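You operate a simulated robot arm through the tools that you are given. There is no shell and no other tool.

Carry out the task below with a simulated robot arm. There is one attempt and no reset: what you move stays moved.

TASK
Get the teal lamp shining and dim it with the white remote.
Fine: switch on the lamp side socket, the lamp's own switch and the remote's ON key; the remote goes in the bay marked LAMP after.
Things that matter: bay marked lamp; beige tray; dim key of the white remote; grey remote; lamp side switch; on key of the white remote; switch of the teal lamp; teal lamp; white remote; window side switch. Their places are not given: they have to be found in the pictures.

Only the result counts: the job must be done as asked and must still hold three seconds after the hand-in. Knocking over, shifting, dropping, spilling or breaking anything else fails it.

THE ROBOT
A 7-joint arm with a two-finger parallel gripper, fixed in place. Base frame: the origin is at the foot of the arm, x ahead of it, y to its left, z up; the work surface is at about z = 0.66. Lengths are in m, angles in degrees, forces in N, time in s.
With the tool pointing down near the work surface it reaches from about 0.1 to 0.42 m from the base axis. Its first joint turns from -166.0 to 166.0 degrees. Payload 1.57 kg.
Tool frame: the origin (TCP) lies between the finger pads and is the grasp point; the fingertips stand 0.03 m ahead of it; z points along the fingers, y is the line along which they close. Largest opening 0.08 m; finger width 0.017, thickness 0.012; the body of the gripper, 0.04 by 0.082 m, starts 0.08 m behind the TCP.
Orientation is told as [roll, pitch, yaw] about the base's x, y, z axes, in that order, counted from this pose: with the fingers straight down and closing along the base's y, the tool's x points along the base's -x, its y along +y and its z along -z.

THE INTERFACE
- The arm moves only by the tool send_rows. Its argument "series" is a list of rows, each a list of 2 entries, a list of its own where there are three numbers: the shift along the tool's x, y, z in units of 300 mm (1.0 is 300 mm), then the turn, a rotation vector about the tool's x, y, z in units of 60 degrees (1.0 is 60 degrees). In form: [[[x, y, z], [rx, ry, rz]], ...]. A call has 1 to 20 rows; each row is the pose to reach, as a shift and turn from the pose commanded when the call began, along the tool's axes at that moment. "jaw" is the finger opening in m, from 0 to 0.08, set as the call begins (left out, the last holds). A call with a number of a shift or a turn outside -1 to 1 is refused whole. Each row takes 0.2 s and may step no farther than 0.05 m and 8.6 degrees from the row before; otherwise, or with a gripper value out of range, the whole call is refused. A pose out of reach is approached as far as the arm can. The call stops where the force on the tool passes 90 N (or 10 N more than at its start, if that is more) or the arm is blocked; 0.2 s more then pass. Each finger travels about 0.072 m/s and halts on what it meets, pressing with about 22 N; the grip force reading is that of the motor and also rises with nothing between the fingers. The clock runs only during rows and for 0.2 s after the last one: add rows that repeat a pose to give the fingers time. It gives the time, the measured TCP pose, the force on the tool (base axes), the opening and the grip force at its end, in the units of the frame above (readings bear some noise), with the torque about the TCP (base axes, N m) and any sound that the robot's microphone picked up, and new pictures: "views" is both (left out), scene, wrist or none.
- Cameras (640 x 400 px; columns grow to the right, rows downward): "scene" is fixed at [0.4044, -0.6646, 1.2482]; the picture's right is [0.97, -0.24, 0.00], its down [-0.12, -0.47, -0.88] and it looks along [0.21, 0.85, -0.48] (base axes); focal length 359 px, centre (320, 200). "wrist" rides on the gripper at [0.072, -0.007, -0.122] in the tool frame; the picture's right is [0.09, 1.00, 0.00], its down [-0.84, 0.08, -0.54] and it looks along [-0.54, 0.05, 0.84] (tool axes); focal length 238 px, centre (320, 200).
- lift_body(by): slides the trunk up (or, below 0, down) by that many m; the arm rides with it, the base frame stays. It gives what a move gives, with no picture.
- measure_at(camera, pixels): for up to 12 pixels [column, row] of the newest picture of that camera ("zoom" is the newest enlarged one), the place [x, y, z] in the base frame of the surface seen there, good to about 0.002 m, but the place of the scene camera against the robot may be out by one fixed shift of up to 0.025 m in any direction. The clock stands still meanwhile.
- enlarge(camera, box): a new picture of the part [left, top, right, bottom] of that camera's present view, enlarged. The clock stands still meanwhile.
- job_done(): hands the job in; it is judged then, once.

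Leave the gripper open and the arm clear of the work at the hand-in unless told otherwise.

The tools are called after "Request:" as name(argument=value, ...) on one line, values as JSON. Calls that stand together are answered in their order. send_rows: Moves the arm, as the interface text tells. Its arguments: {"type":"object","properties":{"series":{"type":"array","items":{"type":"array"}},"jaw":{"type":"number"},"views":{"type":"string","enum":["both","scene","wrist","none"]}},"required":["series"]} The other tools are called the same way: lift_body (by) slides the trunk up or down; measure_at (camera, pixels) gives the place of the surface under pixels of a picture; enlarge (camera, box) takes an enlarged picture of a part of a camera's view; job_done () hands the job in.

At the start:

```text
time_s: 0.0
tcp_pos: [0.3665, 0.1337, 0.9925]
tool_rot: [-0.1, 0.0, 0.0]
ft_force: [0.6, 0.1, 0.1]
torque: [-0.03, 0.0, 0.0]
opening: 0.0799
grip_force: 0.0
trunk travel left (down, up): [-0.803, 0.187]
```

scene: 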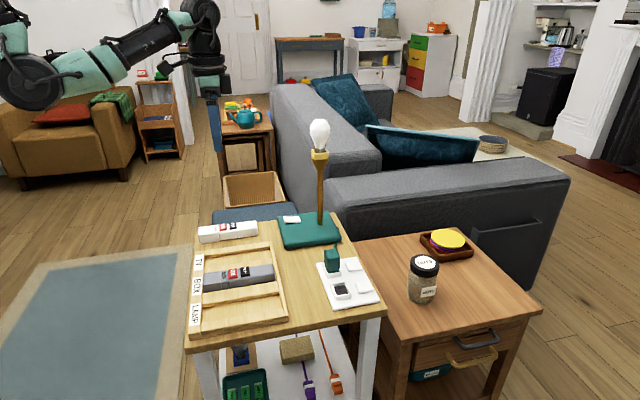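
wrist: 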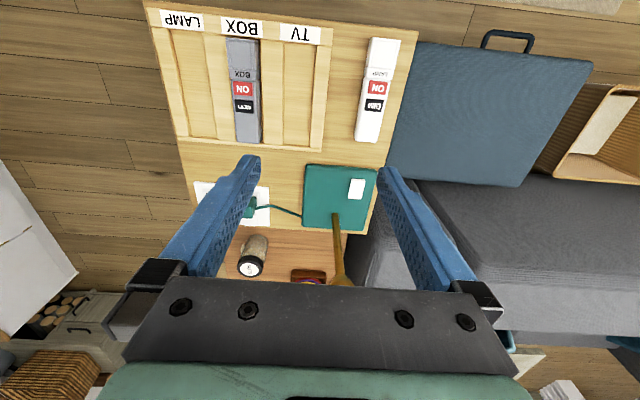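

I see a table with a tray (bays TV / BOX / LAMP), a white remote to the tray's left, a grey remote in the BOX bay, a teal lamp base and a white socket plate. First I will enlarge the views to see the details.

Request:
enlarge(camera="wrist", box=[140, 0, 420, 175])

Request:
enlarge(camera="scene", box=[180, 200, 400, 340])

```text
2.29 times, centred on (280, 88) of wrist
```

zoom: 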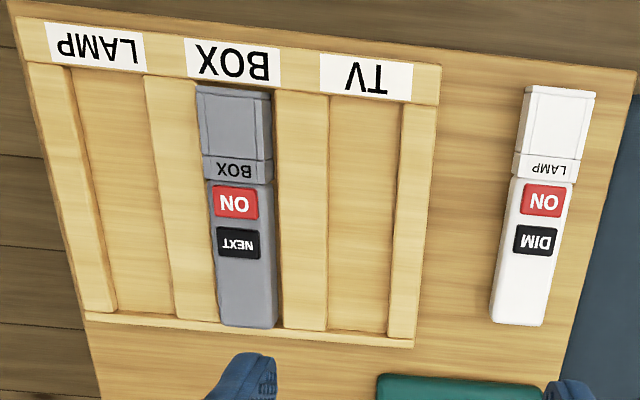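

```text
2.86 times, centred on (290, 270) of scene
```

zoom: 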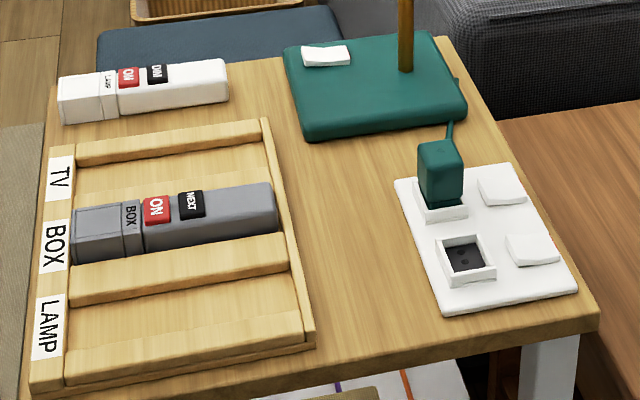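

The wrist zoom shows the white remote (label LAMP, keys red ON, black DIM). Next I look closer at the socket plate and the lamp base in the wrist view and measure points.

Request:
measure_at(camera="wrist", pixels=[[378, 88], [375, 105], [383, 40], [367, 140], [356, 189], [182, 20], [300, 33], [243, 88], [243, 105], [200, 186], [262, 190], [250, 213]])

Request:
enlarge(camera="wrist", box=[180, 150, 400, 288])

Request:
enlarge(camera="scene", box=[270, 200, 390, 320])

```text
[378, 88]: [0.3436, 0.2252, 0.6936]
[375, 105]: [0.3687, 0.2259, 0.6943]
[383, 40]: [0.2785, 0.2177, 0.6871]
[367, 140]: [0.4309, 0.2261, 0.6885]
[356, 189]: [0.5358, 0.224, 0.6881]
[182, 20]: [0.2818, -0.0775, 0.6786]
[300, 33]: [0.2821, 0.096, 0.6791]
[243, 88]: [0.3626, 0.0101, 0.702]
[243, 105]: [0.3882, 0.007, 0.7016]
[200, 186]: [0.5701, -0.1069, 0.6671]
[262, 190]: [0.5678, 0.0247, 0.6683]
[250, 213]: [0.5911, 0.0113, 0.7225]
```

```text
2.90 times, centred on (290, 219) of wrist
```

zoom: 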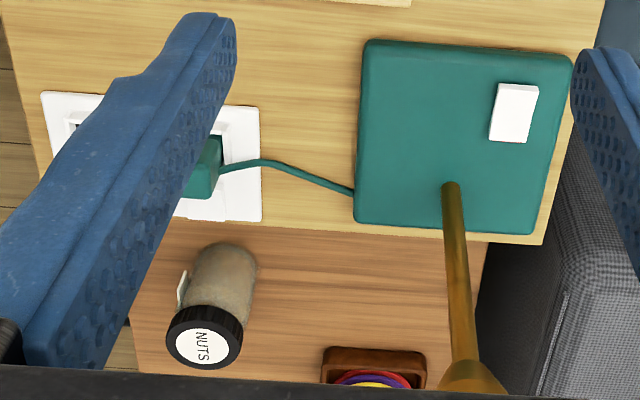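

```text
3.33 times, centred on (330, 260) of scene
```

zoom: 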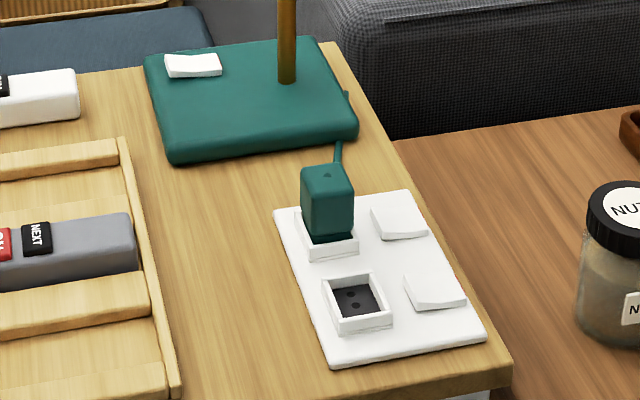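

The plate is hidden by the left finger. I will shift the hand along base -y by about 0.17 m (staying high) to see the socket plate and its switches between the fingers.

Request:
send_rows(series=[[[0, -0.14, 0], [0, 0, 0]], [[0, -0.28, 0], [0, 0, 0]], [[0, -0.42, 0], [0, 0, 0]], [[0, -0.56, 0], [0, 0, 0]], [[0, -0.56, 0], [0, 0, 0]]], jaw=0.08)

```text
time_s: 1.2
tcp_pos: [0.3646, -0.0349, 0.9919]
tool_rot: [0.0, 0.1, 0.0]
ft_force: [0.4, 0.0, 0.8]
torque: [0.0, 0.0, -0.01]
opening: 0.0804
grip_force: 0.1
trunk travel left (down, up): [-0.803, 0.187]
```

scene: 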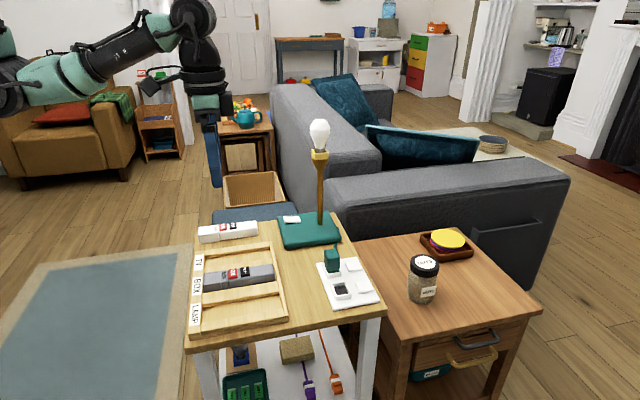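
wrist: 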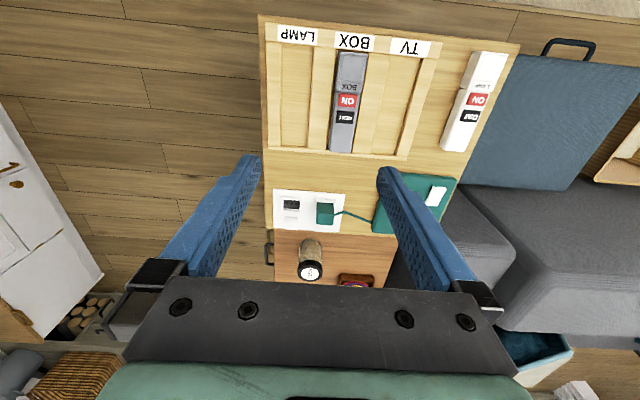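

The plate now shows at about (308, 210) between the fingers. I enlarge it and the lamp switch.

Request:
enlarge(camera="wrist", box=[264, 180, 352, 236])

Request:
measure_at(camera="wrist", pixels=[[274, 191], [342, 194], [275, 228], [338, 231], [291, 220], [322, 223], [291, 206], [324, 206], [436, 195], [320, 234], [400, 180], [452, 182]])

```text
7.14 times, centred on (308, 208) of wrist
```

zoom: 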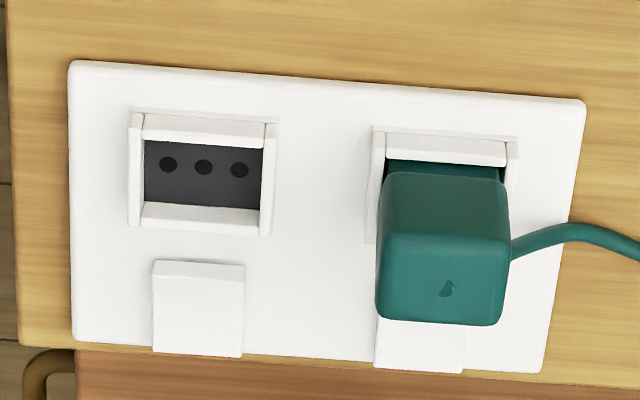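

```text
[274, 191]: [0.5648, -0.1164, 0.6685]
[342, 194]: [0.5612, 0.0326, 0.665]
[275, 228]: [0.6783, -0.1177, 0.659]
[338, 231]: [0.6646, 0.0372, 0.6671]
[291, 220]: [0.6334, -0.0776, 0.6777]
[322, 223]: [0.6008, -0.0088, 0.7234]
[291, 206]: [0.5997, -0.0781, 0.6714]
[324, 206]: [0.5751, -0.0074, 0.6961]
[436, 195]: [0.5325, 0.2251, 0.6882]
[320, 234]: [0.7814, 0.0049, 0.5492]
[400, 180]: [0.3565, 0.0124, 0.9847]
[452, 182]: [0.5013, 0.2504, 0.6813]
```

I see the two sockets (window side at left, y≈-0.078; lamp side with teal plug, y≈-0.008), each with a rocker at x≈0.64. The lamp-side rocker hides behind the plug in this view. I measure the same things from the scene camera, including the lamp pole and bulb.

Request:
measure_at(camera="scene", pixels=[[320, 133], [319, 156], [321, 190], [321, 222], [291, 219], [351, 262], [362, 289], [332, 258], [342, 292], [247, 230], [319, 262], [378, 298]])

Request:
enlarge(camera="scene", box=[316, 245, 384, 311])

```text
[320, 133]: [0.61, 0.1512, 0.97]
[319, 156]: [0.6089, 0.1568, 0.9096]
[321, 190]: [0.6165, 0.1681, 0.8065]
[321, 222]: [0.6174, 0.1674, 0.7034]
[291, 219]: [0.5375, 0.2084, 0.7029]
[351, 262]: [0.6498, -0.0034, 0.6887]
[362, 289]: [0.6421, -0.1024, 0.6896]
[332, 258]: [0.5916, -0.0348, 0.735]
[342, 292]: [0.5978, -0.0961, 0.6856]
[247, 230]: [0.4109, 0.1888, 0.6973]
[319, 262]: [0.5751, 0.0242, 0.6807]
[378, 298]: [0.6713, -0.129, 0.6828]
```

```text
6.06 times, centred on (350, 278) of scene
```

zoom: 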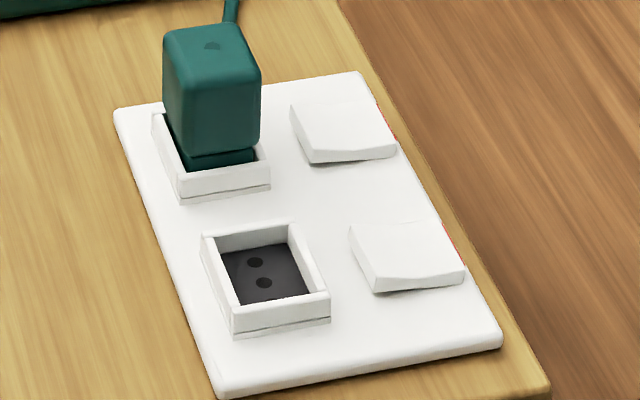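

The scene camera appears shifted by about (+0.005, -0.017, +0.015) against the wrist camera. The lamp-side rocker is behind the plug at about (0.64, -0.008). Now I test forward reach and get a closer look: moving forward 0.13 m in x at the present height.

Request:
send_rows(series=[[[-0.15, 0, 0], [0, 0, 0]], [[-0.3, 0, 0], [0, 0, 0]], [[-0.43, 0, 0], [0, 0, 0]], [[-0.43, 0, 0], [0, 0, 0]]])

```text
time_s: 2.2
tcp_pos: [0.4936, -0.0363, 0.9912]
tool_rot: [0.0, 0.1, 0.0]
ft_force: [0.3, -0.3, 1.0]
torque: [-0.01, 0.03, 0.03]
opening: 0.0803
grip_force: 0.1
trunk travel left (down, up): [-0.803, 0.187]
```

scene: 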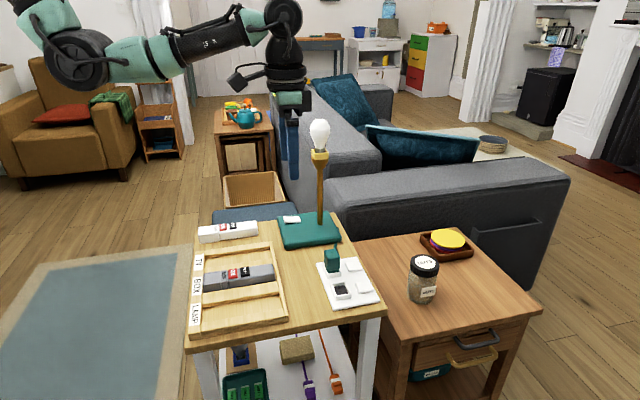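
wrist: 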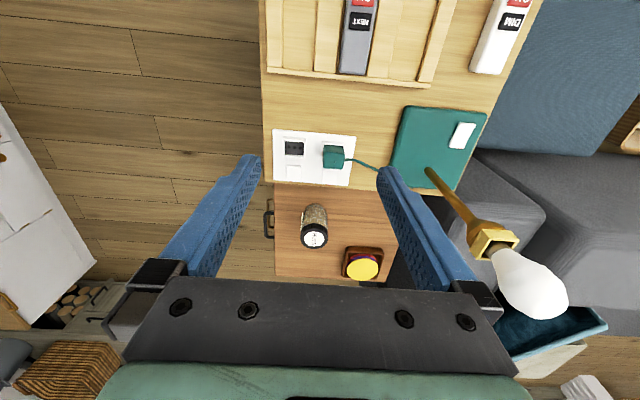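

It reached x = 0.494. The plate is at about (313, 158). I enlarge it and the lamp switch at (462, 135).

Request:
enlarge(camera="wrist", box=[265, 125, 361, 190])

Request:
enlarge(camera="wrist", box=[430, 110, 494, 155])

Request:
measure_at(camera="wrist", pixels=[[295, 172], [333, 174], [295, 167], [295, 177], [463, 135], [458, 143], [467, 127], [294, 148], [333, 151], [333, 164], [275, 132], [350, 185]])

```text
6.15 times, centred on (313, 158) of wrist
```

zoom: 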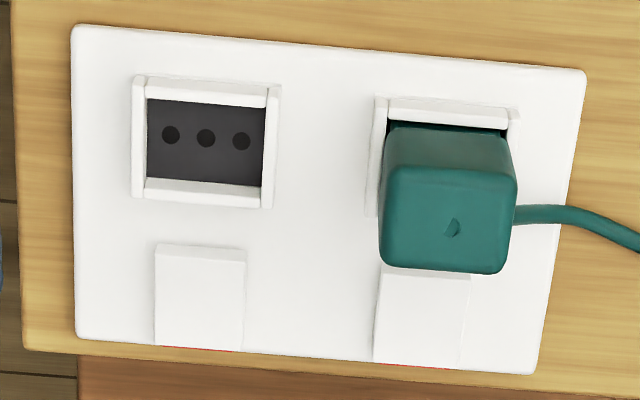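

```text
8.89 times, centred on (462, 132) of wrist
```

zoom: 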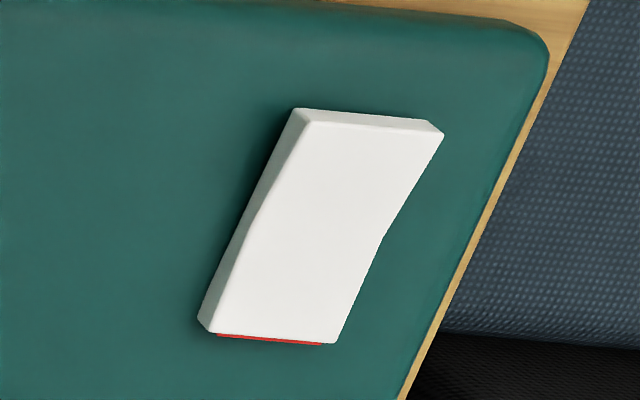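

```text
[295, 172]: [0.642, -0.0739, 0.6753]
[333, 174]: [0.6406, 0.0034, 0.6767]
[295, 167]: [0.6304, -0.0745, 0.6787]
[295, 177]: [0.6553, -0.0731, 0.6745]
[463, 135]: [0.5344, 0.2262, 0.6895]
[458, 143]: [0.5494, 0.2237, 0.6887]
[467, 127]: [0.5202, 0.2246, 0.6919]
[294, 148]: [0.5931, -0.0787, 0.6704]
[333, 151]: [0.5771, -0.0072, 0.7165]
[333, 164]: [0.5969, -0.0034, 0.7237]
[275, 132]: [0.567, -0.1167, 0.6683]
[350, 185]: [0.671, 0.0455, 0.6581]
```

The rockers' near ends (x ≈ 0.630, z 0.679) stand higher than their far ends (z 0.6745), so all three seem off with the near end to be pressed. The lamp-side rocker sits right behind the plug, so I want a vertical tool at x≈0.634. For reach, I raise the hand in the arm's frame first, then I'll lower the trunk. Raising 0.15 m and closing the fingers.

Request:
send_rows(series=[[[0, 0, -0.16], [0, 0, 0]], [[0, 0, -0.32], [0, 0, 0]], [[0, 0, -0.5], [0, 0, 0]], [[-0.15, 0, -0.5], [0, 0, 0]], [[-0.3, 0, -0.5], [0, 0, 0]], [[-0.3, 0.1, -0.5], [0, 0, 0]], [[-0.3, 0.1, -0.5], [0, 0, 0]]], jaw=0.0)

```text
refused: row 3 steps farther than a row can; nothing moved
```

Row 3 stepped a little too far (0.054 m). I resend with steps of at most 0.05 m.

Request:
send_rows(series=[[[0, 0, -0.16], [0, 0, 0]], [[0, 0, -0.32], [0, 0, 0]], [[0, 0, -0.48], [0, 0, 0]], [[-0.15, 0, -0.48], [0, 0, 0]], [[-0.3, 0, -0.48], [0, 0, 0]], [[-0.3, 0.1, -0.48], [0, 0, 0]], [[-0.3, 0.1, -0.48], [0, 0, 0]]], jaw=0.0)

```text
time_s: 3.8
tcp_pos: [0.5862, -0.004, 1.1355]
tool_rot: [0.0, 0.0, 0.0]
ft_force: [1.4, 0.7, -0.2]
torque: [0.0, 0.0, 0.0]
opening: 0.0
grip_force: 20.9
out of reach, approached as far as the arm can: row 2, 3
trunk travel left (down, up): [-0.803, 0.187]
```

scene: 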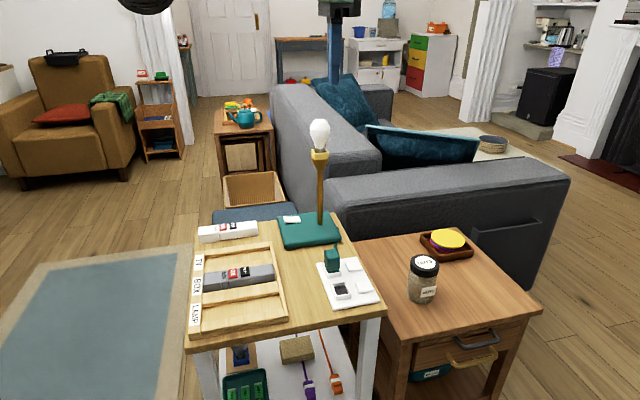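
wrist: 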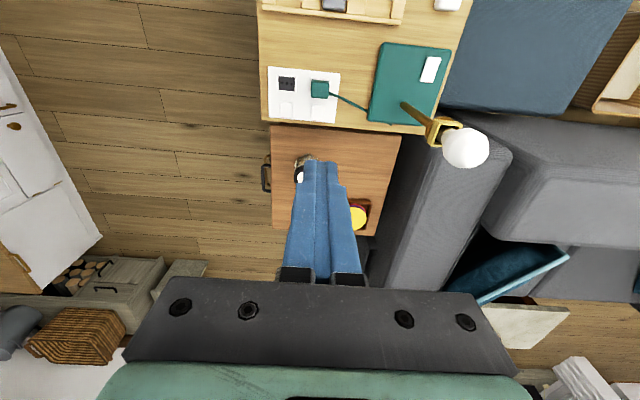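

The hand is at (0.586, -0.004, 1.136), fingers closed, clear of the lamp (y=0.17). I extend to x≈0.634 to test reach here.

Request:
send_rows(series=[[[-0.08, 0, 0], [0, 0, 0]], [[-0.16, 0, 0], [0, 0, 0]], [[-0.16, 0, 0], [0, 0, 0]]])

```text
time_s: 4.6
tcp_pos: [0.6332, -0.0036, 1.1354]
tool_rot: [0.0, 0.0, 0.0]
ft_force: [0.3, 0.7, 0.5]
torque: [-0.03, -0.02, -0.01]
opening: 0.0001
grip_force: 21.3
trunk travel left (down, up): [-0.803, 0.187]
```

scene: 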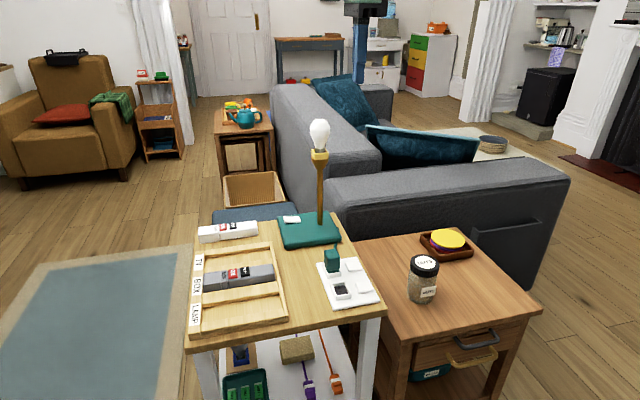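
wrist: 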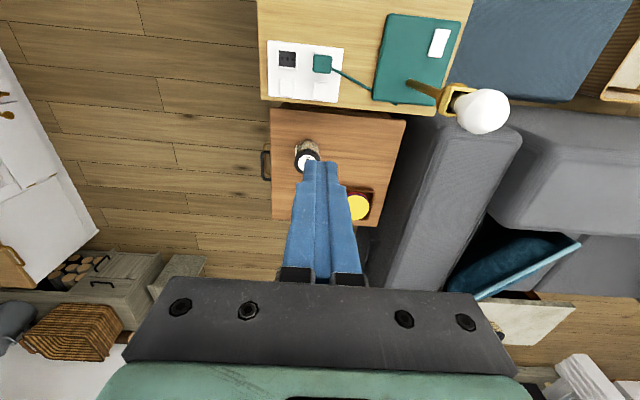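

Reached (0.633, -0.004, 1.135). Now I lower the trunk by 0.30 m, bringing the tip to about z=0.805, still above the plug top (0.724).

Request:
lift_body(by=-0.3)

Request:
send_rows(series=[[[0, 0, 0], [0, 0, 0]]])

```text
time_s: 7.6
tcp_pos: [0.6344, -0.0039, 0.8345]
tool_rot: [0.0, 0.0, 0.1]
ft_force: [-0.3, 0.3, 0.5]
torque: [0.01, 0.02, -0.02]
opening: 0.0001
grip_force: 21.2
trunk travel left (down, up): [-0.503, 0.487]
```

```text
time_s: 8.0
tcp_pos: [0.6342, -0.0031, 0.8342]
tool_rot: [0.0, 0.0, 0.0]
ft_force: [-0.3, -0.9, -0.1]
torque: [0.0, 0.01, 0.0]
opening: 0.0
grip_force: 21.3
trunk travel left (down, up): [-0.503, 0.487]
```

scene: 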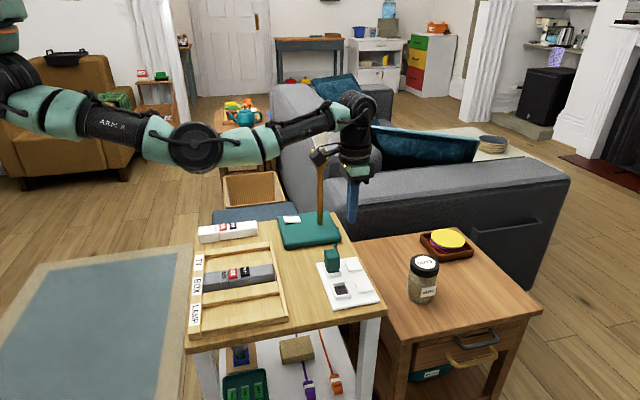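
wrist: 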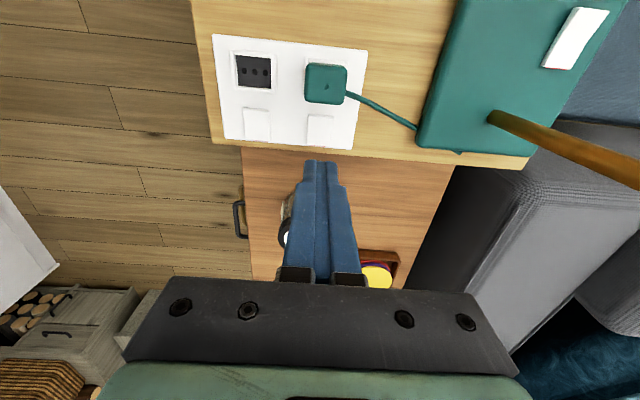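

The lamp-side rocker is now visible at about (320, 130). I enlarge and measure it and the plug.

Request:
enlarge(camera="wrist", box=[236, 60, 364, 160])

Request:
measure_at(camera="wrist", pixels=[[321, 117], [320, 121], [320, 127], [320, 133], [319, 143], [309, 130], [332, 130], [326, 100], [326, 70], [308, 85], [345, 85], [257, 112]])

Request:
enlarge(camera="wrist", box=[530, 0, 620, 80])

```text
4.00 times, centred on (300, 110) of wrist
```

zoom: 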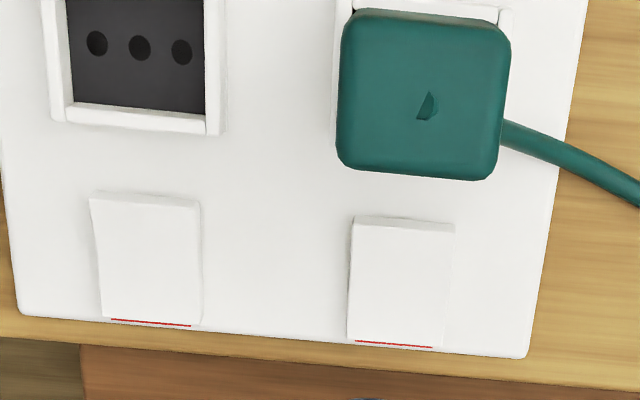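

```text
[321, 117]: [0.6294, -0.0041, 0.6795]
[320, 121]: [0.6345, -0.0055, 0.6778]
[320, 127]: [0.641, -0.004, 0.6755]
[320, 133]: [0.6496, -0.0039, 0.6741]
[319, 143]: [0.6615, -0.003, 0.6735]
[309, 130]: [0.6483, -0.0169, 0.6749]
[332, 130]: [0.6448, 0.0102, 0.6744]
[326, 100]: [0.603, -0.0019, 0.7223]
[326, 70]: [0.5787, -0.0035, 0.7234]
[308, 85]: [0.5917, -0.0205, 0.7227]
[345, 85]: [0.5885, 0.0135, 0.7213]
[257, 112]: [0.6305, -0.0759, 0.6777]
```

```text
5.00 times, centred on (575, 40) of wrist
```

zoom: 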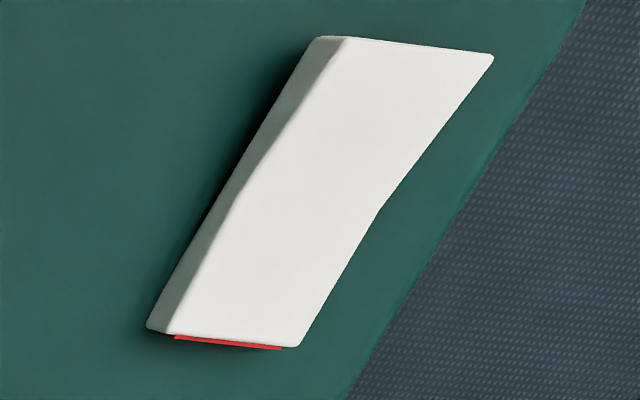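

Rocker: near raised edge at x≈0.628, z≈0.680; hinge at x≈0.645; far end z≈0.6735; y centre -0.004. The plug ends at x≈0.607. The closed fingertips at x=0.634 cover 0.6255–0.6425, so a straight descent presses the near half. I go down to about tip z=0.687.

Request:
send_rows(series=[[[0, 0, 0.13], [0, 0, 0]], [[0, 0, 0.26], [0, 0, 0]], [[0, 0, 0.39], [0, 0, 0]], [[0, 0, 0.39], [0, 0, 0]]])

```text
time_s: 9.0
tcp_pos: [0.6331, -0.0037, 0.7168]
tool_rot: [0.1, -0.1, 0.1]
ft_force: [-0.4, -0.1, -0.8]
torque: [-0.01, 0.02, 0.01]
opening: 0.0
grip_force: 21.4
trunk travel left (down, up): [-0.503, 0.487]
```

scene: 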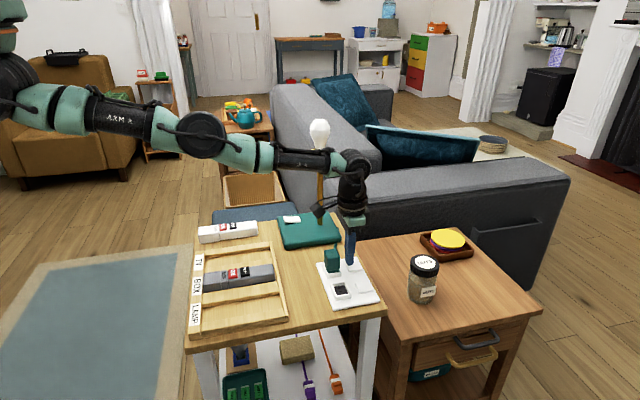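
wrist: 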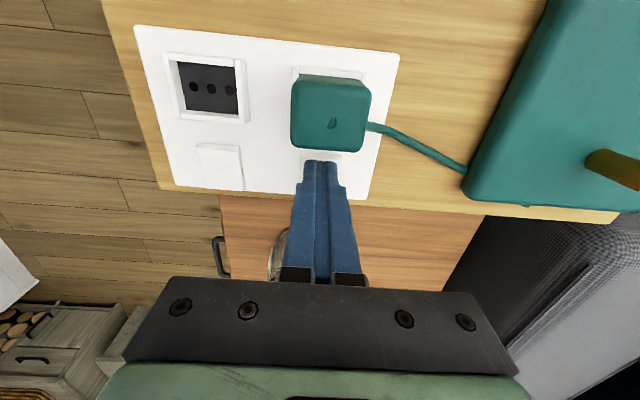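

The tip is just behind the plug and above the rocker, no contact (force near 0). I press down in small steps to about tip z=0.676 and read force and sound.

Request:
send_rows(series=[[[0, 0, 0.012], [0, 0, 0]], [[0, 0, 0.022], [0, 0, 0]], [[0, 0, 0.03], [0, 0, 0]], [[0, 0, 0.036], [0, 0, 0]]], views="wrist")

```text
time_s: 10.0
tcp_pos: [0.6291, -0.003, 0.7098]
tool_rot: [0.1, 0.0, 0.1]
ft_force: [-0.1, 0.3, 0.8]
torque: [0.02, 0.0, 0.02]
opening: 0.0
grip_force: 21.6
out of reach, approached as far as the arm can: row 2, 3, 4
trunk travel left (down, up): [-0.503, 0.487]
```

wrist: 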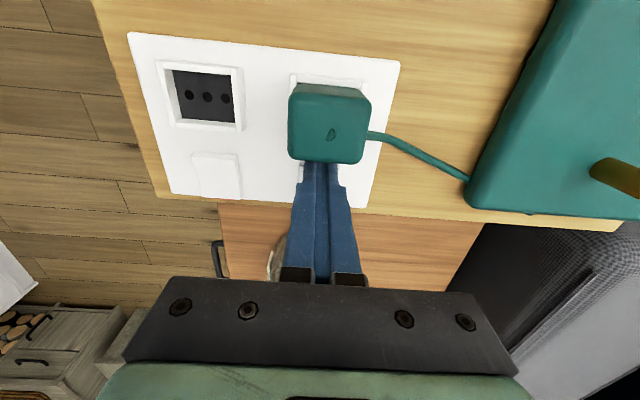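

It hit the reach limit (x slipped to 0.629), no contact force. I raise the hand 0.12 m, then I will lower the trunk a further 0.10 m so the arm is better placed.

Request:
send_rows(series=[[[0, 0, -0.05], [0, 0, 0]], [[0, 0, -0.2], [0, 0, 0]], [[0, 0, -0.35], [0, 0, 0]], [[0, 0, -0.45], [0, 0, 0]], [[0, 0, -0.45], [0, 0, 0]]], views="none")

Request:
lift_body(by=-0.1)

Request:
send_rows(series=[[[0, 0, 0], [0, 0, 0]]])

```text
time_s: 11.2
tcp_pos: [0.6272, -0.0017, 0.8437]
tool_rot: [0.0, 0.1, 0.0]
ft_force: [0.2, -0.2, -0.8]
torque: [-0.02, 0.01, 0.01]
opening: 0.0
grip_force: 21.4
trunk travel left (down, up): [-0.503, 0.487]
```

```text
time_s: 12.5
tcp_pos: [0.628, -0.0021, 0.744]
tool_rot: [-0.1, -0.1, 0.0]
ft_force: [0.6, -0.4, 0.6]
torque: [-0.02, 0.0, 0.03]
opening: 0.0
grip_force: 21.6
trunk travel left (down, up): [-0.403, 0.587]
```

```text
time_s: 12.9
tcp_pos: [0.6287, -0.0021, 0.744]
tool_rot: [-0.1, 0.1, 0.0]
ft_force: [0.4, 0.4, 0.6]
torque: [0.01, -0.01, -0.02]
opening: 0.0
grip_force: 21.2
trunk travel left (down, up): [-0.403, 0.587]
```

scene: 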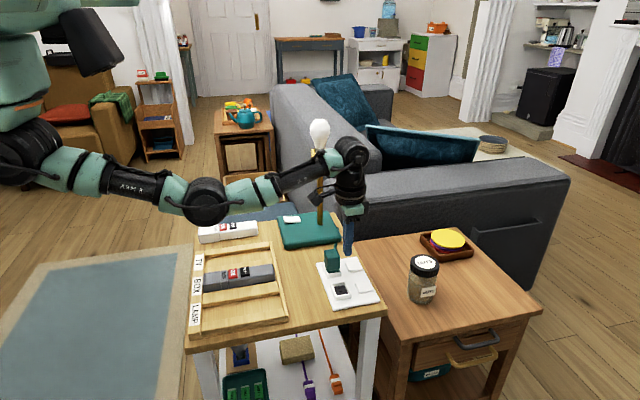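
wrist: 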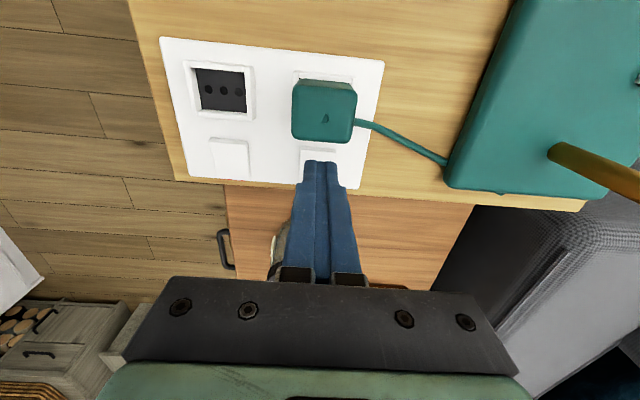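

TCP is (0.6285, -0.002, 0.744), tip above the plug top. I shift +5 mm in x, then go down in small steps to tip z ≈ 0.675.

Request:
send_rows(series=[[[-0.017, -0.006, 0], [0, 0, 0]], [[-0.017, -0.006, 0.09], [0, 0, 0]], [[-0.017, -0.006, 0.11], [0, 0, 0]], [[-0.017, -0.006, 0.12], [0, 0, 0]], [[-0.017, -0.006, 0.13], [0, 0, 0]]], views="wrist")

```text
time_s: 14.1
tcp_pos: [0.634, -0.0035, 0.7083]
tool_rot: [0.0, -0.2, 0.1]
ft_force: [-6.0, -0.2, 12.8]
torque: [0.0, 0.07, -0.06]
opening: 0.0
grip_force: 21.5
trunk travel left (down, up): [-0.403, 0.587]
```

wrist: 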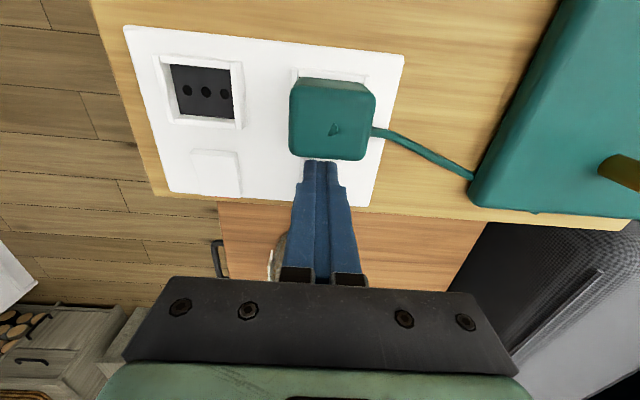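

Contact: 12.8 N on the tip at z≈0.678, no sound yet. I press further in small steps.

Request:
send_rows(series=[[[0, 0, 0.008], [0, 0, 0]], [[0, 0, 0.016], [0, 0, 0]]], views="wrist")

```text
time_s: 14.7
tcp_pos: [0.6315, -0.0055, 0.7076]
tool_rot: [0.1, -0.5, 0.0]
ft_force: [-14.4, -0.9, 36.3]
torque: [0.01, 0.07, -0.09]
opening: 0.0
grip_force: 21.7
trunk travel left (down, up): [-0.403, 0.587]
```

wrist: 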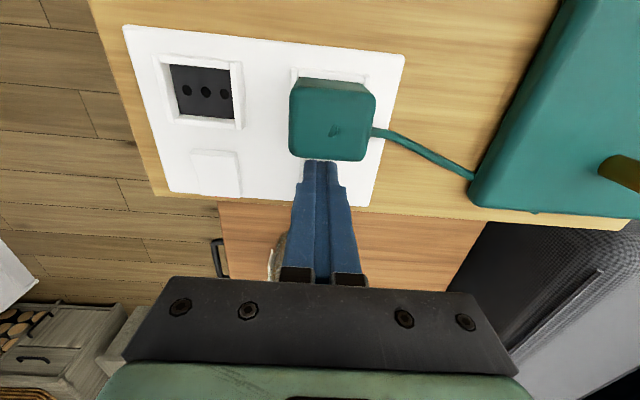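

Force is up to 36 N (with -14 N in x) and the tip sticks at z≈0.678. I zoom in to see what it touches before pushing more.

Request:
enlarge(camera="wrist", box=[276, 140, 372, 200])

Request:
enlarge(camera="scene", box=[310, 200, 390, 310])

```text
6.67 times, centred on (324, 170) of wrist
```

zoom: 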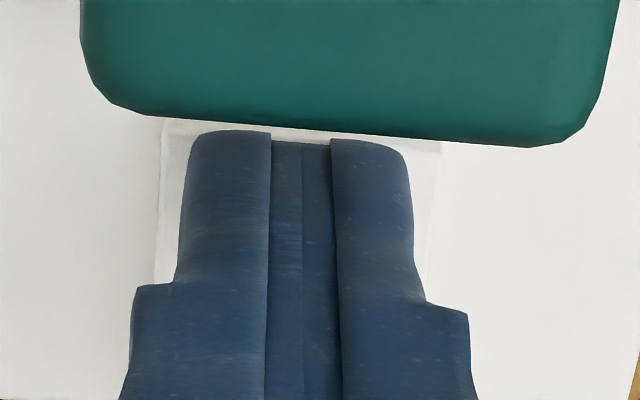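

```text
3.64 times, centred on (350, 255) of scene
```

zoom: 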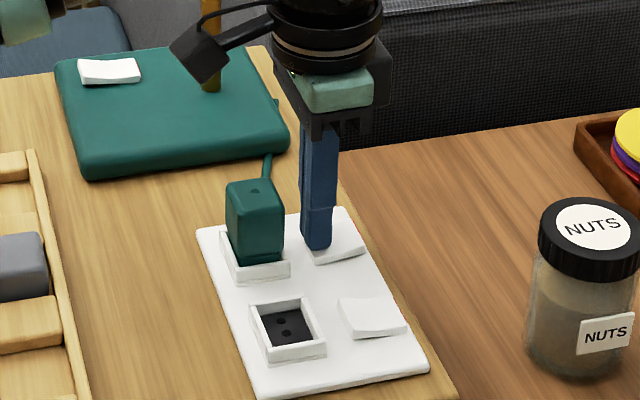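

I measure directly on this zoom: the fingertip's near edge and the visible rim of the rocker, to see exactly where the tip stands.

Request:
enlarge(camera="wrist", box=[296, 150, 348, 184])

Request:
measure_at(camera="wrist", pixels=[[302, 160], [301, 163], [301, 168], [300, 178], [310, 163], [329, 164], [318, 163], [339, 166], [339, 175], [300, 173], [240, 155], [210, 151]])

```text
11.76 times, centred on (322, 167) of wrist
```

zoom: 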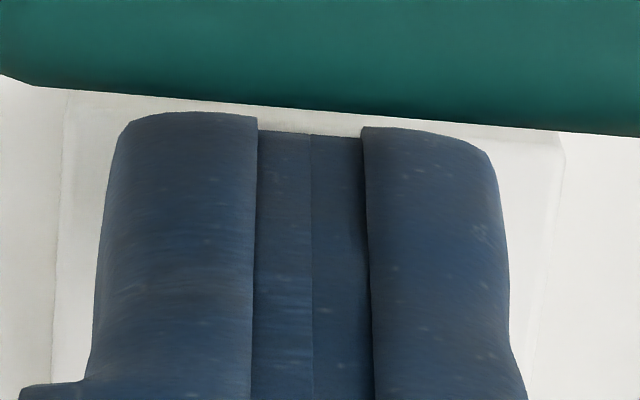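

```text
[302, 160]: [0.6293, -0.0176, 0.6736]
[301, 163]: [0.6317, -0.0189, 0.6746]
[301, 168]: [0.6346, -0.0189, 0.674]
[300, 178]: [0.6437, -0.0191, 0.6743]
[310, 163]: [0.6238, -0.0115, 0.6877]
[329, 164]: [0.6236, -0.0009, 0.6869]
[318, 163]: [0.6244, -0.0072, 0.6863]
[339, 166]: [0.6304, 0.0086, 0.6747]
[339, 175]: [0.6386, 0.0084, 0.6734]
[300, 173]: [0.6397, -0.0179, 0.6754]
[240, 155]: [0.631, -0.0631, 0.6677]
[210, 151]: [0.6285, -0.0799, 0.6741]
```

The lamp-side rocker's near half now reads level at z≈0.674 (it was 0.680), so it has been pushed down to its stop. I lift straight up and look at whether it stays.

Request:
send_rows(series=[[[0, 0, -0.05], [0, 0, 0]], [[0, 0, -0.18], [0, 0, 0]], [[0, 0, -0.33], [0, 0, 0]], [[0, 0, -0.43], [0, 0, 0]], [[0, 0, -0.43], [0, 0, 0]]])

```text
time_s: 15.9
tcp_pos: [0.6349, -0.0021, 0.8295]
tool_rot: [0.0, 0.0, 0.1]
ft_force: [1.2, 0.8, -0.1]
torque: [0.02, -0.04, -0.01]
opening: 0.0001
grip_force: 20.9
trunk travel left (down, up): [-0.403, 0.587]
```

scene: 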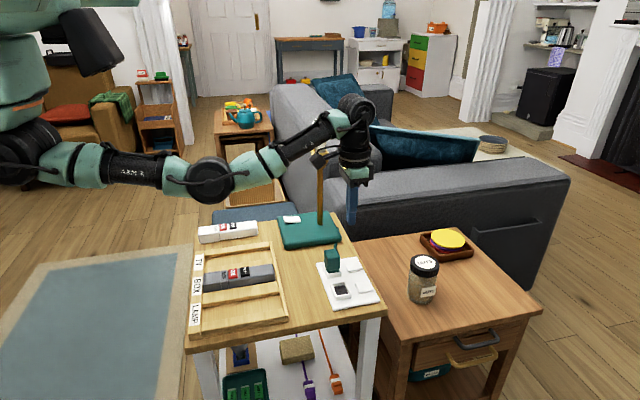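
wrist: 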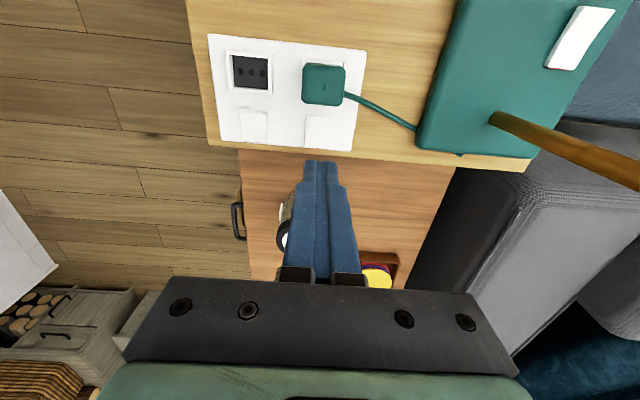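

I zoom in on the plate and measure both rockers to compare their tilts.

Request:
enlarge(camera="wrist", box=[232, 60, 360, 160])

Request:
measure_at(camera="wrist", pixels=[[321, 118], [320, 122], [320, 128], [320, 134], [319, 143], [319, 146], [254, 113], [254, 118], [254, 125], [254, 132], [254, 137]])

Request:
enlarge(camera="scene", box=[316, 245, 384, 311])

```text
4.00 times, centred on (296, 110) of wrist
```

zoom: 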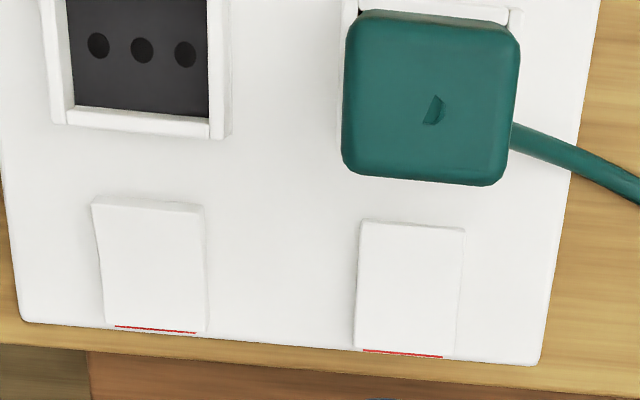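

```text
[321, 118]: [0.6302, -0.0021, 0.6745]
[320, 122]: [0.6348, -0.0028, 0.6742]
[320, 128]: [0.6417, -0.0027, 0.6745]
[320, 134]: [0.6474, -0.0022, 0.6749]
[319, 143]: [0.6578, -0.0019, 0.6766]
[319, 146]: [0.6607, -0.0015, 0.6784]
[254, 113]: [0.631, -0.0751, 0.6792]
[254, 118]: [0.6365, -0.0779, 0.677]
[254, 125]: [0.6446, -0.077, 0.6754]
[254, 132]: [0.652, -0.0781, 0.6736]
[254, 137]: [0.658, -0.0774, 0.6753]
```

```text
6.06 times, centred on (350, 278) of scene
```

zoom: 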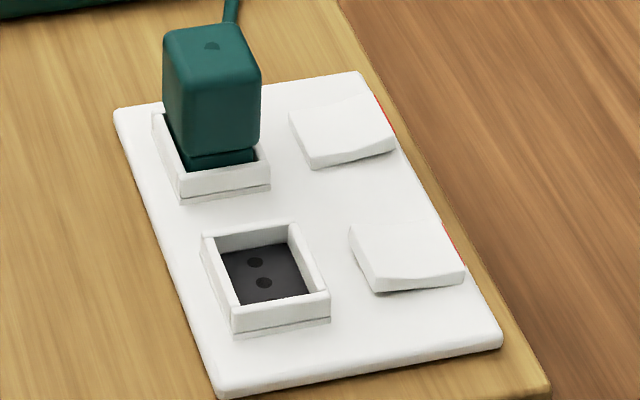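

The lamp-side rocker is now flipped: near end 0.6745, far end 0.678, more red showing; the window-side rocker is unchanged. Next is the lamp's own switch at about (0.535, 0.225). I measure the lamp pole and switch in the wrist picture for clearance.

Request:
measure_at(camera="wrist", pixels=[[490, 118], [510, 123], [560, 145], [610, 165], [583, 10], [577, 28], [568, 45], [560, 60], [556, 66]])

Request:
measure_at(camera="scene", pixels=[[321, 222], [321, 200], [319, 162], [284, 219], [299, 218], [291, 221]])

```text
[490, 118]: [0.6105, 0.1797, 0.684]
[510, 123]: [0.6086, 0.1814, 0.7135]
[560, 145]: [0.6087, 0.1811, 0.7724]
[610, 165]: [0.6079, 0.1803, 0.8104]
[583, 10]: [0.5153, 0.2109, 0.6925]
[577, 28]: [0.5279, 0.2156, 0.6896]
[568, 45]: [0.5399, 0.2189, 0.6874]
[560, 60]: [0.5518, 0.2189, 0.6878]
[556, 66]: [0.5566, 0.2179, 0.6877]
```

```text
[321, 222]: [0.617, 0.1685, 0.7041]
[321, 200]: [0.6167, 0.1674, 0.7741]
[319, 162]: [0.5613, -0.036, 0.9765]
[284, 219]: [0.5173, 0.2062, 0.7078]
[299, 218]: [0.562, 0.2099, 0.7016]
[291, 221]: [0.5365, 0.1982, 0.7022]
```

The pole axis is near (0.614, 0.186), the lamp rocker runs x 0.514–0.557 with near end raised (0.692) at y≈0.225. I raise the trunk 0.15 m, then retreat to x≈0.46 and swing over to y≈0.225, keeping well clear of the bulb.

Request:
lift_body(by=0.15)

Request:
send_rows(series=[[[0.15, 0, 0], [0, 0, 0]], [[0.3, 0, 0], [0, 0, 0]], [[0.45, 0, 0], [0, 0, 0]], [[0.58, 0, 0], [0, 0, 0]], [[0.58, 0.16, 0], [0, 0, 0]], [[0.58, 0.32, 0], [0, 0, 0]], [[0.58, 0.48, 0], [0, 0, 0]], [[0.58, 0.64, 0], [0, 0, 0]], [[0.58, 0.757, 0], [0, 0, 0]], [[0.58, 0.757, 0], [0, 0, 0]]])

```text
time_s: 17.7
tcp_pos: [0.6345, -0.0035, 0.9787]
tool_rot: [0.1, 0.0, 0.0]
ft_force: [0.7, -0.1, 0.5]
torque: [0.02, 0.0, -0.01]
opening: 0.0001
grip_force: 21.5
trunk travel left (down, up): [-0.553, 0.437]
```

```text
time_s: 19.9
tcp_pos: [0.4598, 0.2223, 0.982]
tool_rot: [0.1, -0.1, 0.0]
ft_force: [-0.1, -1.1, -0.1]
torque: [0.0, -0.03, 0.02]
opening: 0.0
grip_force: 21.8
out of reach, approached as far as the arm can: row 1, 2, 3, 4, 5, 6
trunk travel left (down, up): [-0.553, 0.437]
```

scene: 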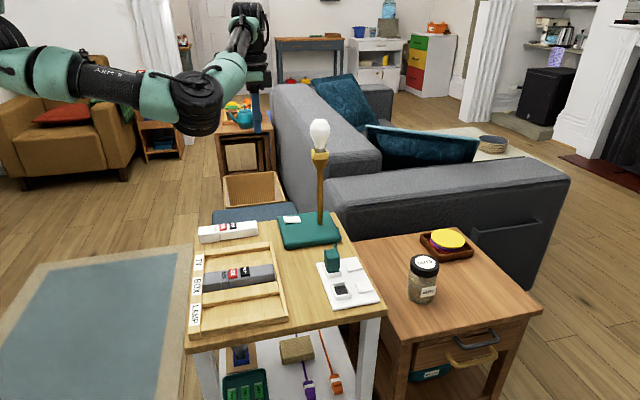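
wrist: 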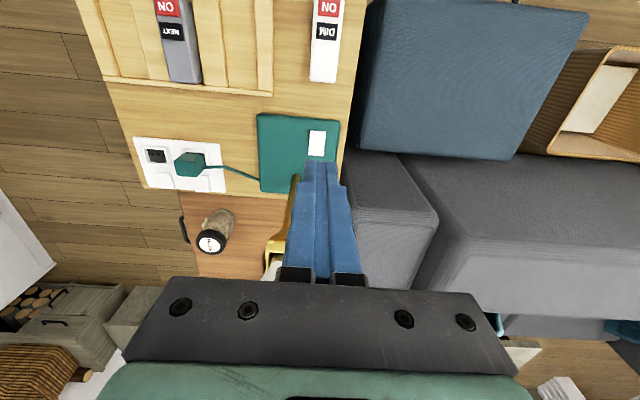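

The hand is at (0.460, 0.222, 0.982) behind the lamp base. I now lean the tool 10° (fingers pointing slightly forward, hand farther from the bulb) and come down toward the switch, stopping at TCP z≈0.76.

Request:
send_rows(series=[[[0, 0.009, 0.14], [0, -0.083, 0]], [[0, 0.009, 0.29], [0, -0.1667, 0]], [[0, 0.009, 0.45], [0, -0.1667, 0]], [[0, 0.009, 0.6], [0, -0.1667, 0]], [[-0.12, 0.009, 0.66], [0, -0.1667, 0]], [[-0.21, 0.009, 0.74], [0, -0.1667, 0]], [[-0.21, 0.009, 0.74], [0, -0.1667, 0]]])

```text
time_s: 21.5
tcp_pos: [0.5249, 0.2262, 0.7575]
tool_rot: [0.0, -10.0, 0.0]
ft_force: [0.1, 0.8, -0.6]
torque: [-0.03, 0.03, -0.02]
opening: 0.0002
grip_force: 21.5
trunk travel left (down, up): [-0.553, 0.437]
```

scene: 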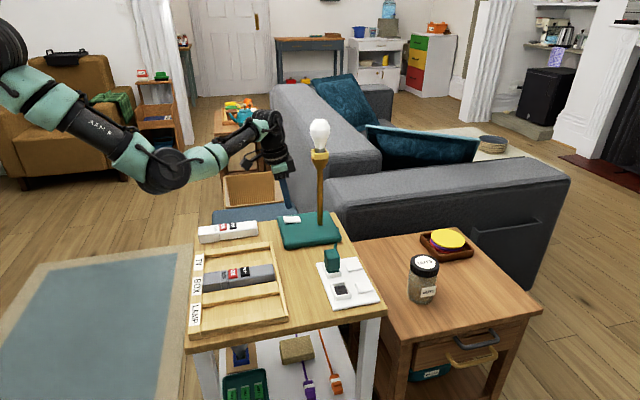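
wrist: 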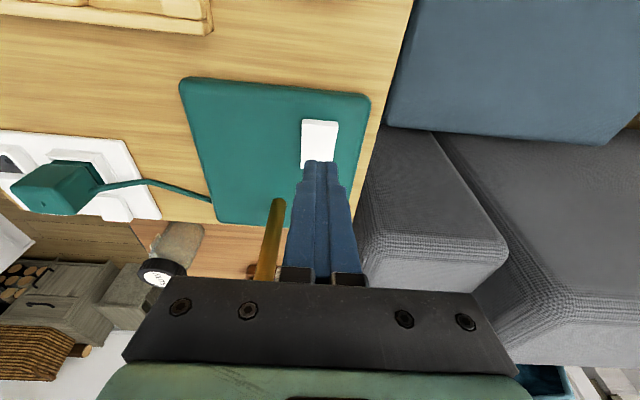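

The tip is above the lamp switch (white, at about (320, 140)). I zoom and measure its near edge.

Request:
enlarge(camera="wrist", box=[284, 105, 364, 175])

Request:
measure_at(camera="wrist", pixels=[[320, 121], [320, 125], [320, 132], [320, 140], [320, 150], [304, 130], [336, 132], [303, 155], [320, 118]])

```text
5.71 times, centred on (324, 140) of wrist
```

zoom: 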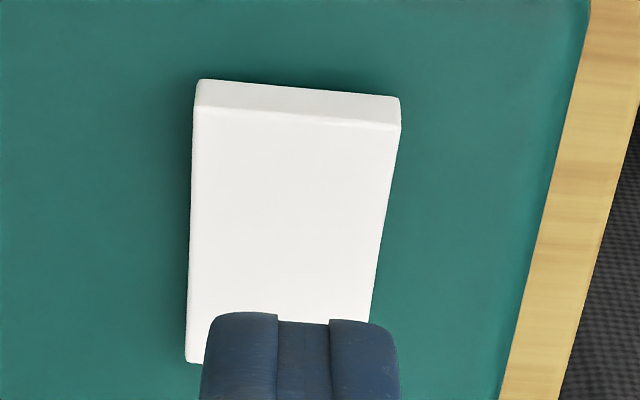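

```text
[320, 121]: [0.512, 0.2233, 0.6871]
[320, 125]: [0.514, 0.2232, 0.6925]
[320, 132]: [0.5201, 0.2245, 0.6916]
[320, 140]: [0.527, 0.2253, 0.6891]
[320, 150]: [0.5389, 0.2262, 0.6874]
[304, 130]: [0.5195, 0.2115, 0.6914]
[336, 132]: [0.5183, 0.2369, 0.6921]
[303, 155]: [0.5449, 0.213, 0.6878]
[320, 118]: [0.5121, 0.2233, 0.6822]
```

Near edge of the lamp switch: x=0.512, z=0.6925; hinge about x=0.534. The tip's lower edge is at x≈0.5217, so I shift 2 mm back, descend to just above it and press in small steps to commanded TCP z≈0.712.

Request:
send_rows(series=[[[0.0248, -0.005, 0.1023], [0, 0, 0]], [[0.0277, -0.005, 0.1187], [0, 0, 0]], [[0.0306, -0.005, 0.1351], [0, 0, 0]], [[0.033, -0.005, 0.1482], [0, 0, 0]]], views="wrist")

```text
time_s: 22.5
tcp_pos: [0.5202, 0.2248, 0.7203]
tool_rot: [0.2, -10.6, 0.0]
ft_force: [-24.5, -10.0, 53.0]
torque: [-0.43, 0.88, 0.15]
opening: 0.0
grip_force: 22.0
trunk travel left (down, up): [-0.553, 0.437]
```

wrist: 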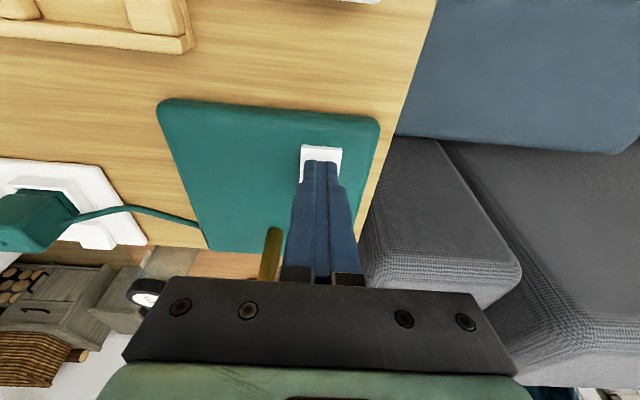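

Contact with 53 N; I check the rocker's heights before doing anything else.

Request:
measure_at(camera="wrist", pixels=[[310, 150], [303, 155], [303, 165], [301, 178], [338, 155], [337, 170], [320, 147], [320, 156]])

Request:
enlarge(camera="wrist", box=[284, 130, 364, 190])

```text
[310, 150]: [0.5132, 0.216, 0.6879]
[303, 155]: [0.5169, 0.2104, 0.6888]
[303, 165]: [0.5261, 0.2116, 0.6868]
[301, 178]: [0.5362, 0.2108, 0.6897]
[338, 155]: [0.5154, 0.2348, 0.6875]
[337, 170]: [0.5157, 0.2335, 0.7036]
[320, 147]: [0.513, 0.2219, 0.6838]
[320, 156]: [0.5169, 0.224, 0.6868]
```

```text
6.67 times, centred on (324, 160) of wrist
```

zoom: 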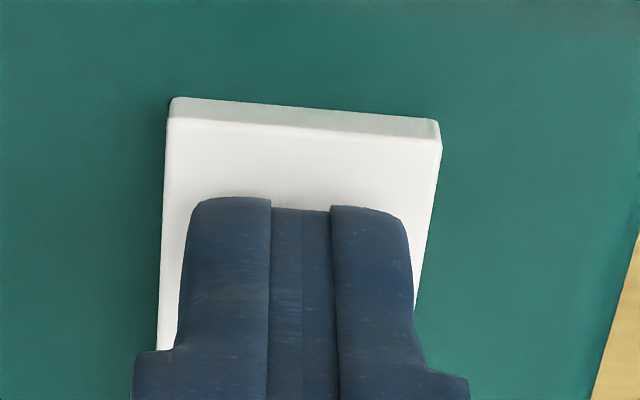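

The near end now reads ≈0.688 (level), so the lamp switch has flipped. I lift straight up, then back away, and look.

Request:
send_rows(series=[[[-0.0116, 0, -0.0657], [0, 0, 0]], [[-0.0348, 0, -0.197], [0, 0, 0]], [[-0.058, 0, -0.328], [0, 0, 0]], [[0.05, 0, -0.4], [0, 0, 0]], [[0.05, 0, -0.4], [0, 0, 0]]])

```text
time_s: 23.7
tcp_pos: [0.4832, 0.2234, 0.826]
tool_rot: [0.0, -10.0, 0.1]
ft_force: [0.7, -0.7, -0.2]
torque: [-0.03, 0.0, 0.0]
opening: 0.0
grip_force: 21.4
trunk travel left (down, up): [-0.553, 0.437]
```

scene: 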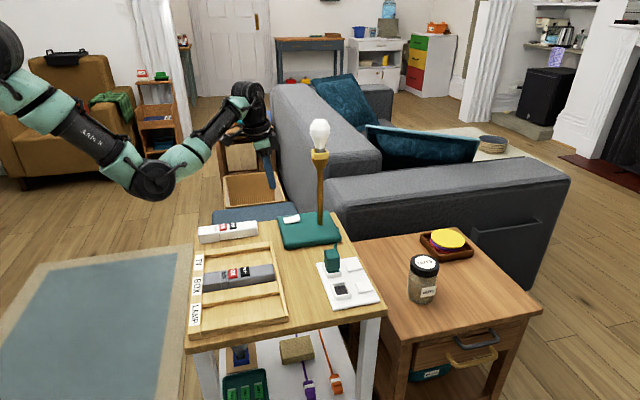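
wrist: 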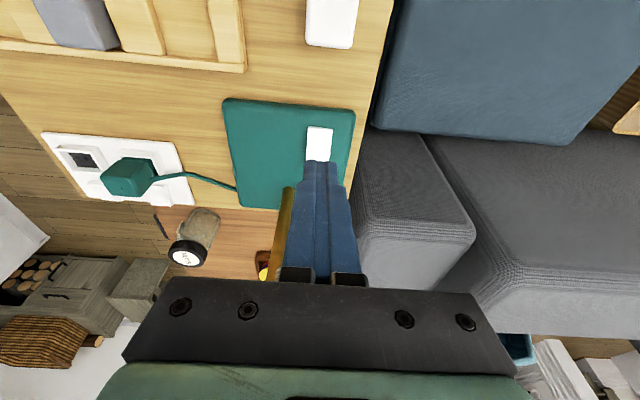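

I check the lamp switch state by zooming in the scene view and measuring its heights in the wrist view.

Request:
enlarge(camera="scene", box=[270, 195, 350, 255])

Request:
measure_at(camera="wrist", pixels=[[320, 129], [320, 133], [320, 140], [320, 148], [320, 157], [310, 157], [226, 101], [352, 112]])

Request:
measure_at(camera="scene", pixels=[[284, 219], [287, 221], [292, 220], [297, 219], [299, 218], [320, 133], [321, 222], [321, 200]])

```text
6.67 times, centred on (310, 225) of scene
```

zoom: 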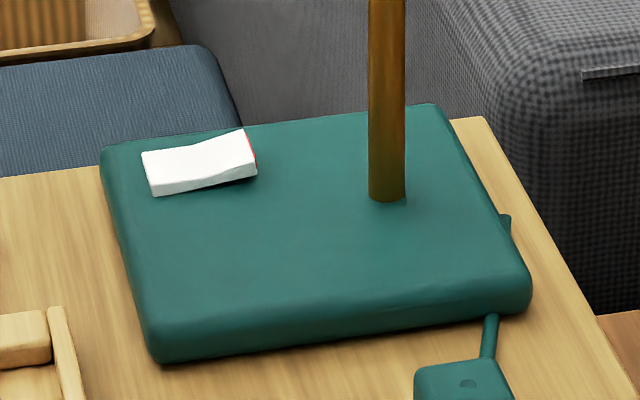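

```text
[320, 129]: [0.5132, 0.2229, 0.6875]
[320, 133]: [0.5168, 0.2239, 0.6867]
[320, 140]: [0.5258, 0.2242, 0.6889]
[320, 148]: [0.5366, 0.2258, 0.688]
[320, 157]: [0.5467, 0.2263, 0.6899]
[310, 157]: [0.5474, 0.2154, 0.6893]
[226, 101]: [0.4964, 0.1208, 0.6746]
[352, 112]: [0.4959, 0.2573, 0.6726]
```

```text
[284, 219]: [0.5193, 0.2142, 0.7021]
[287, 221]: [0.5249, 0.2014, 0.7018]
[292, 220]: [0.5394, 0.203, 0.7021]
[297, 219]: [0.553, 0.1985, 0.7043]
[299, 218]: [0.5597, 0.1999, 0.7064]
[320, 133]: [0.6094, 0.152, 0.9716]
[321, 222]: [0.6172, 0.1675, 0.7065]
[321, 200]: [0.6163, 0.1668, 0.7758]
```

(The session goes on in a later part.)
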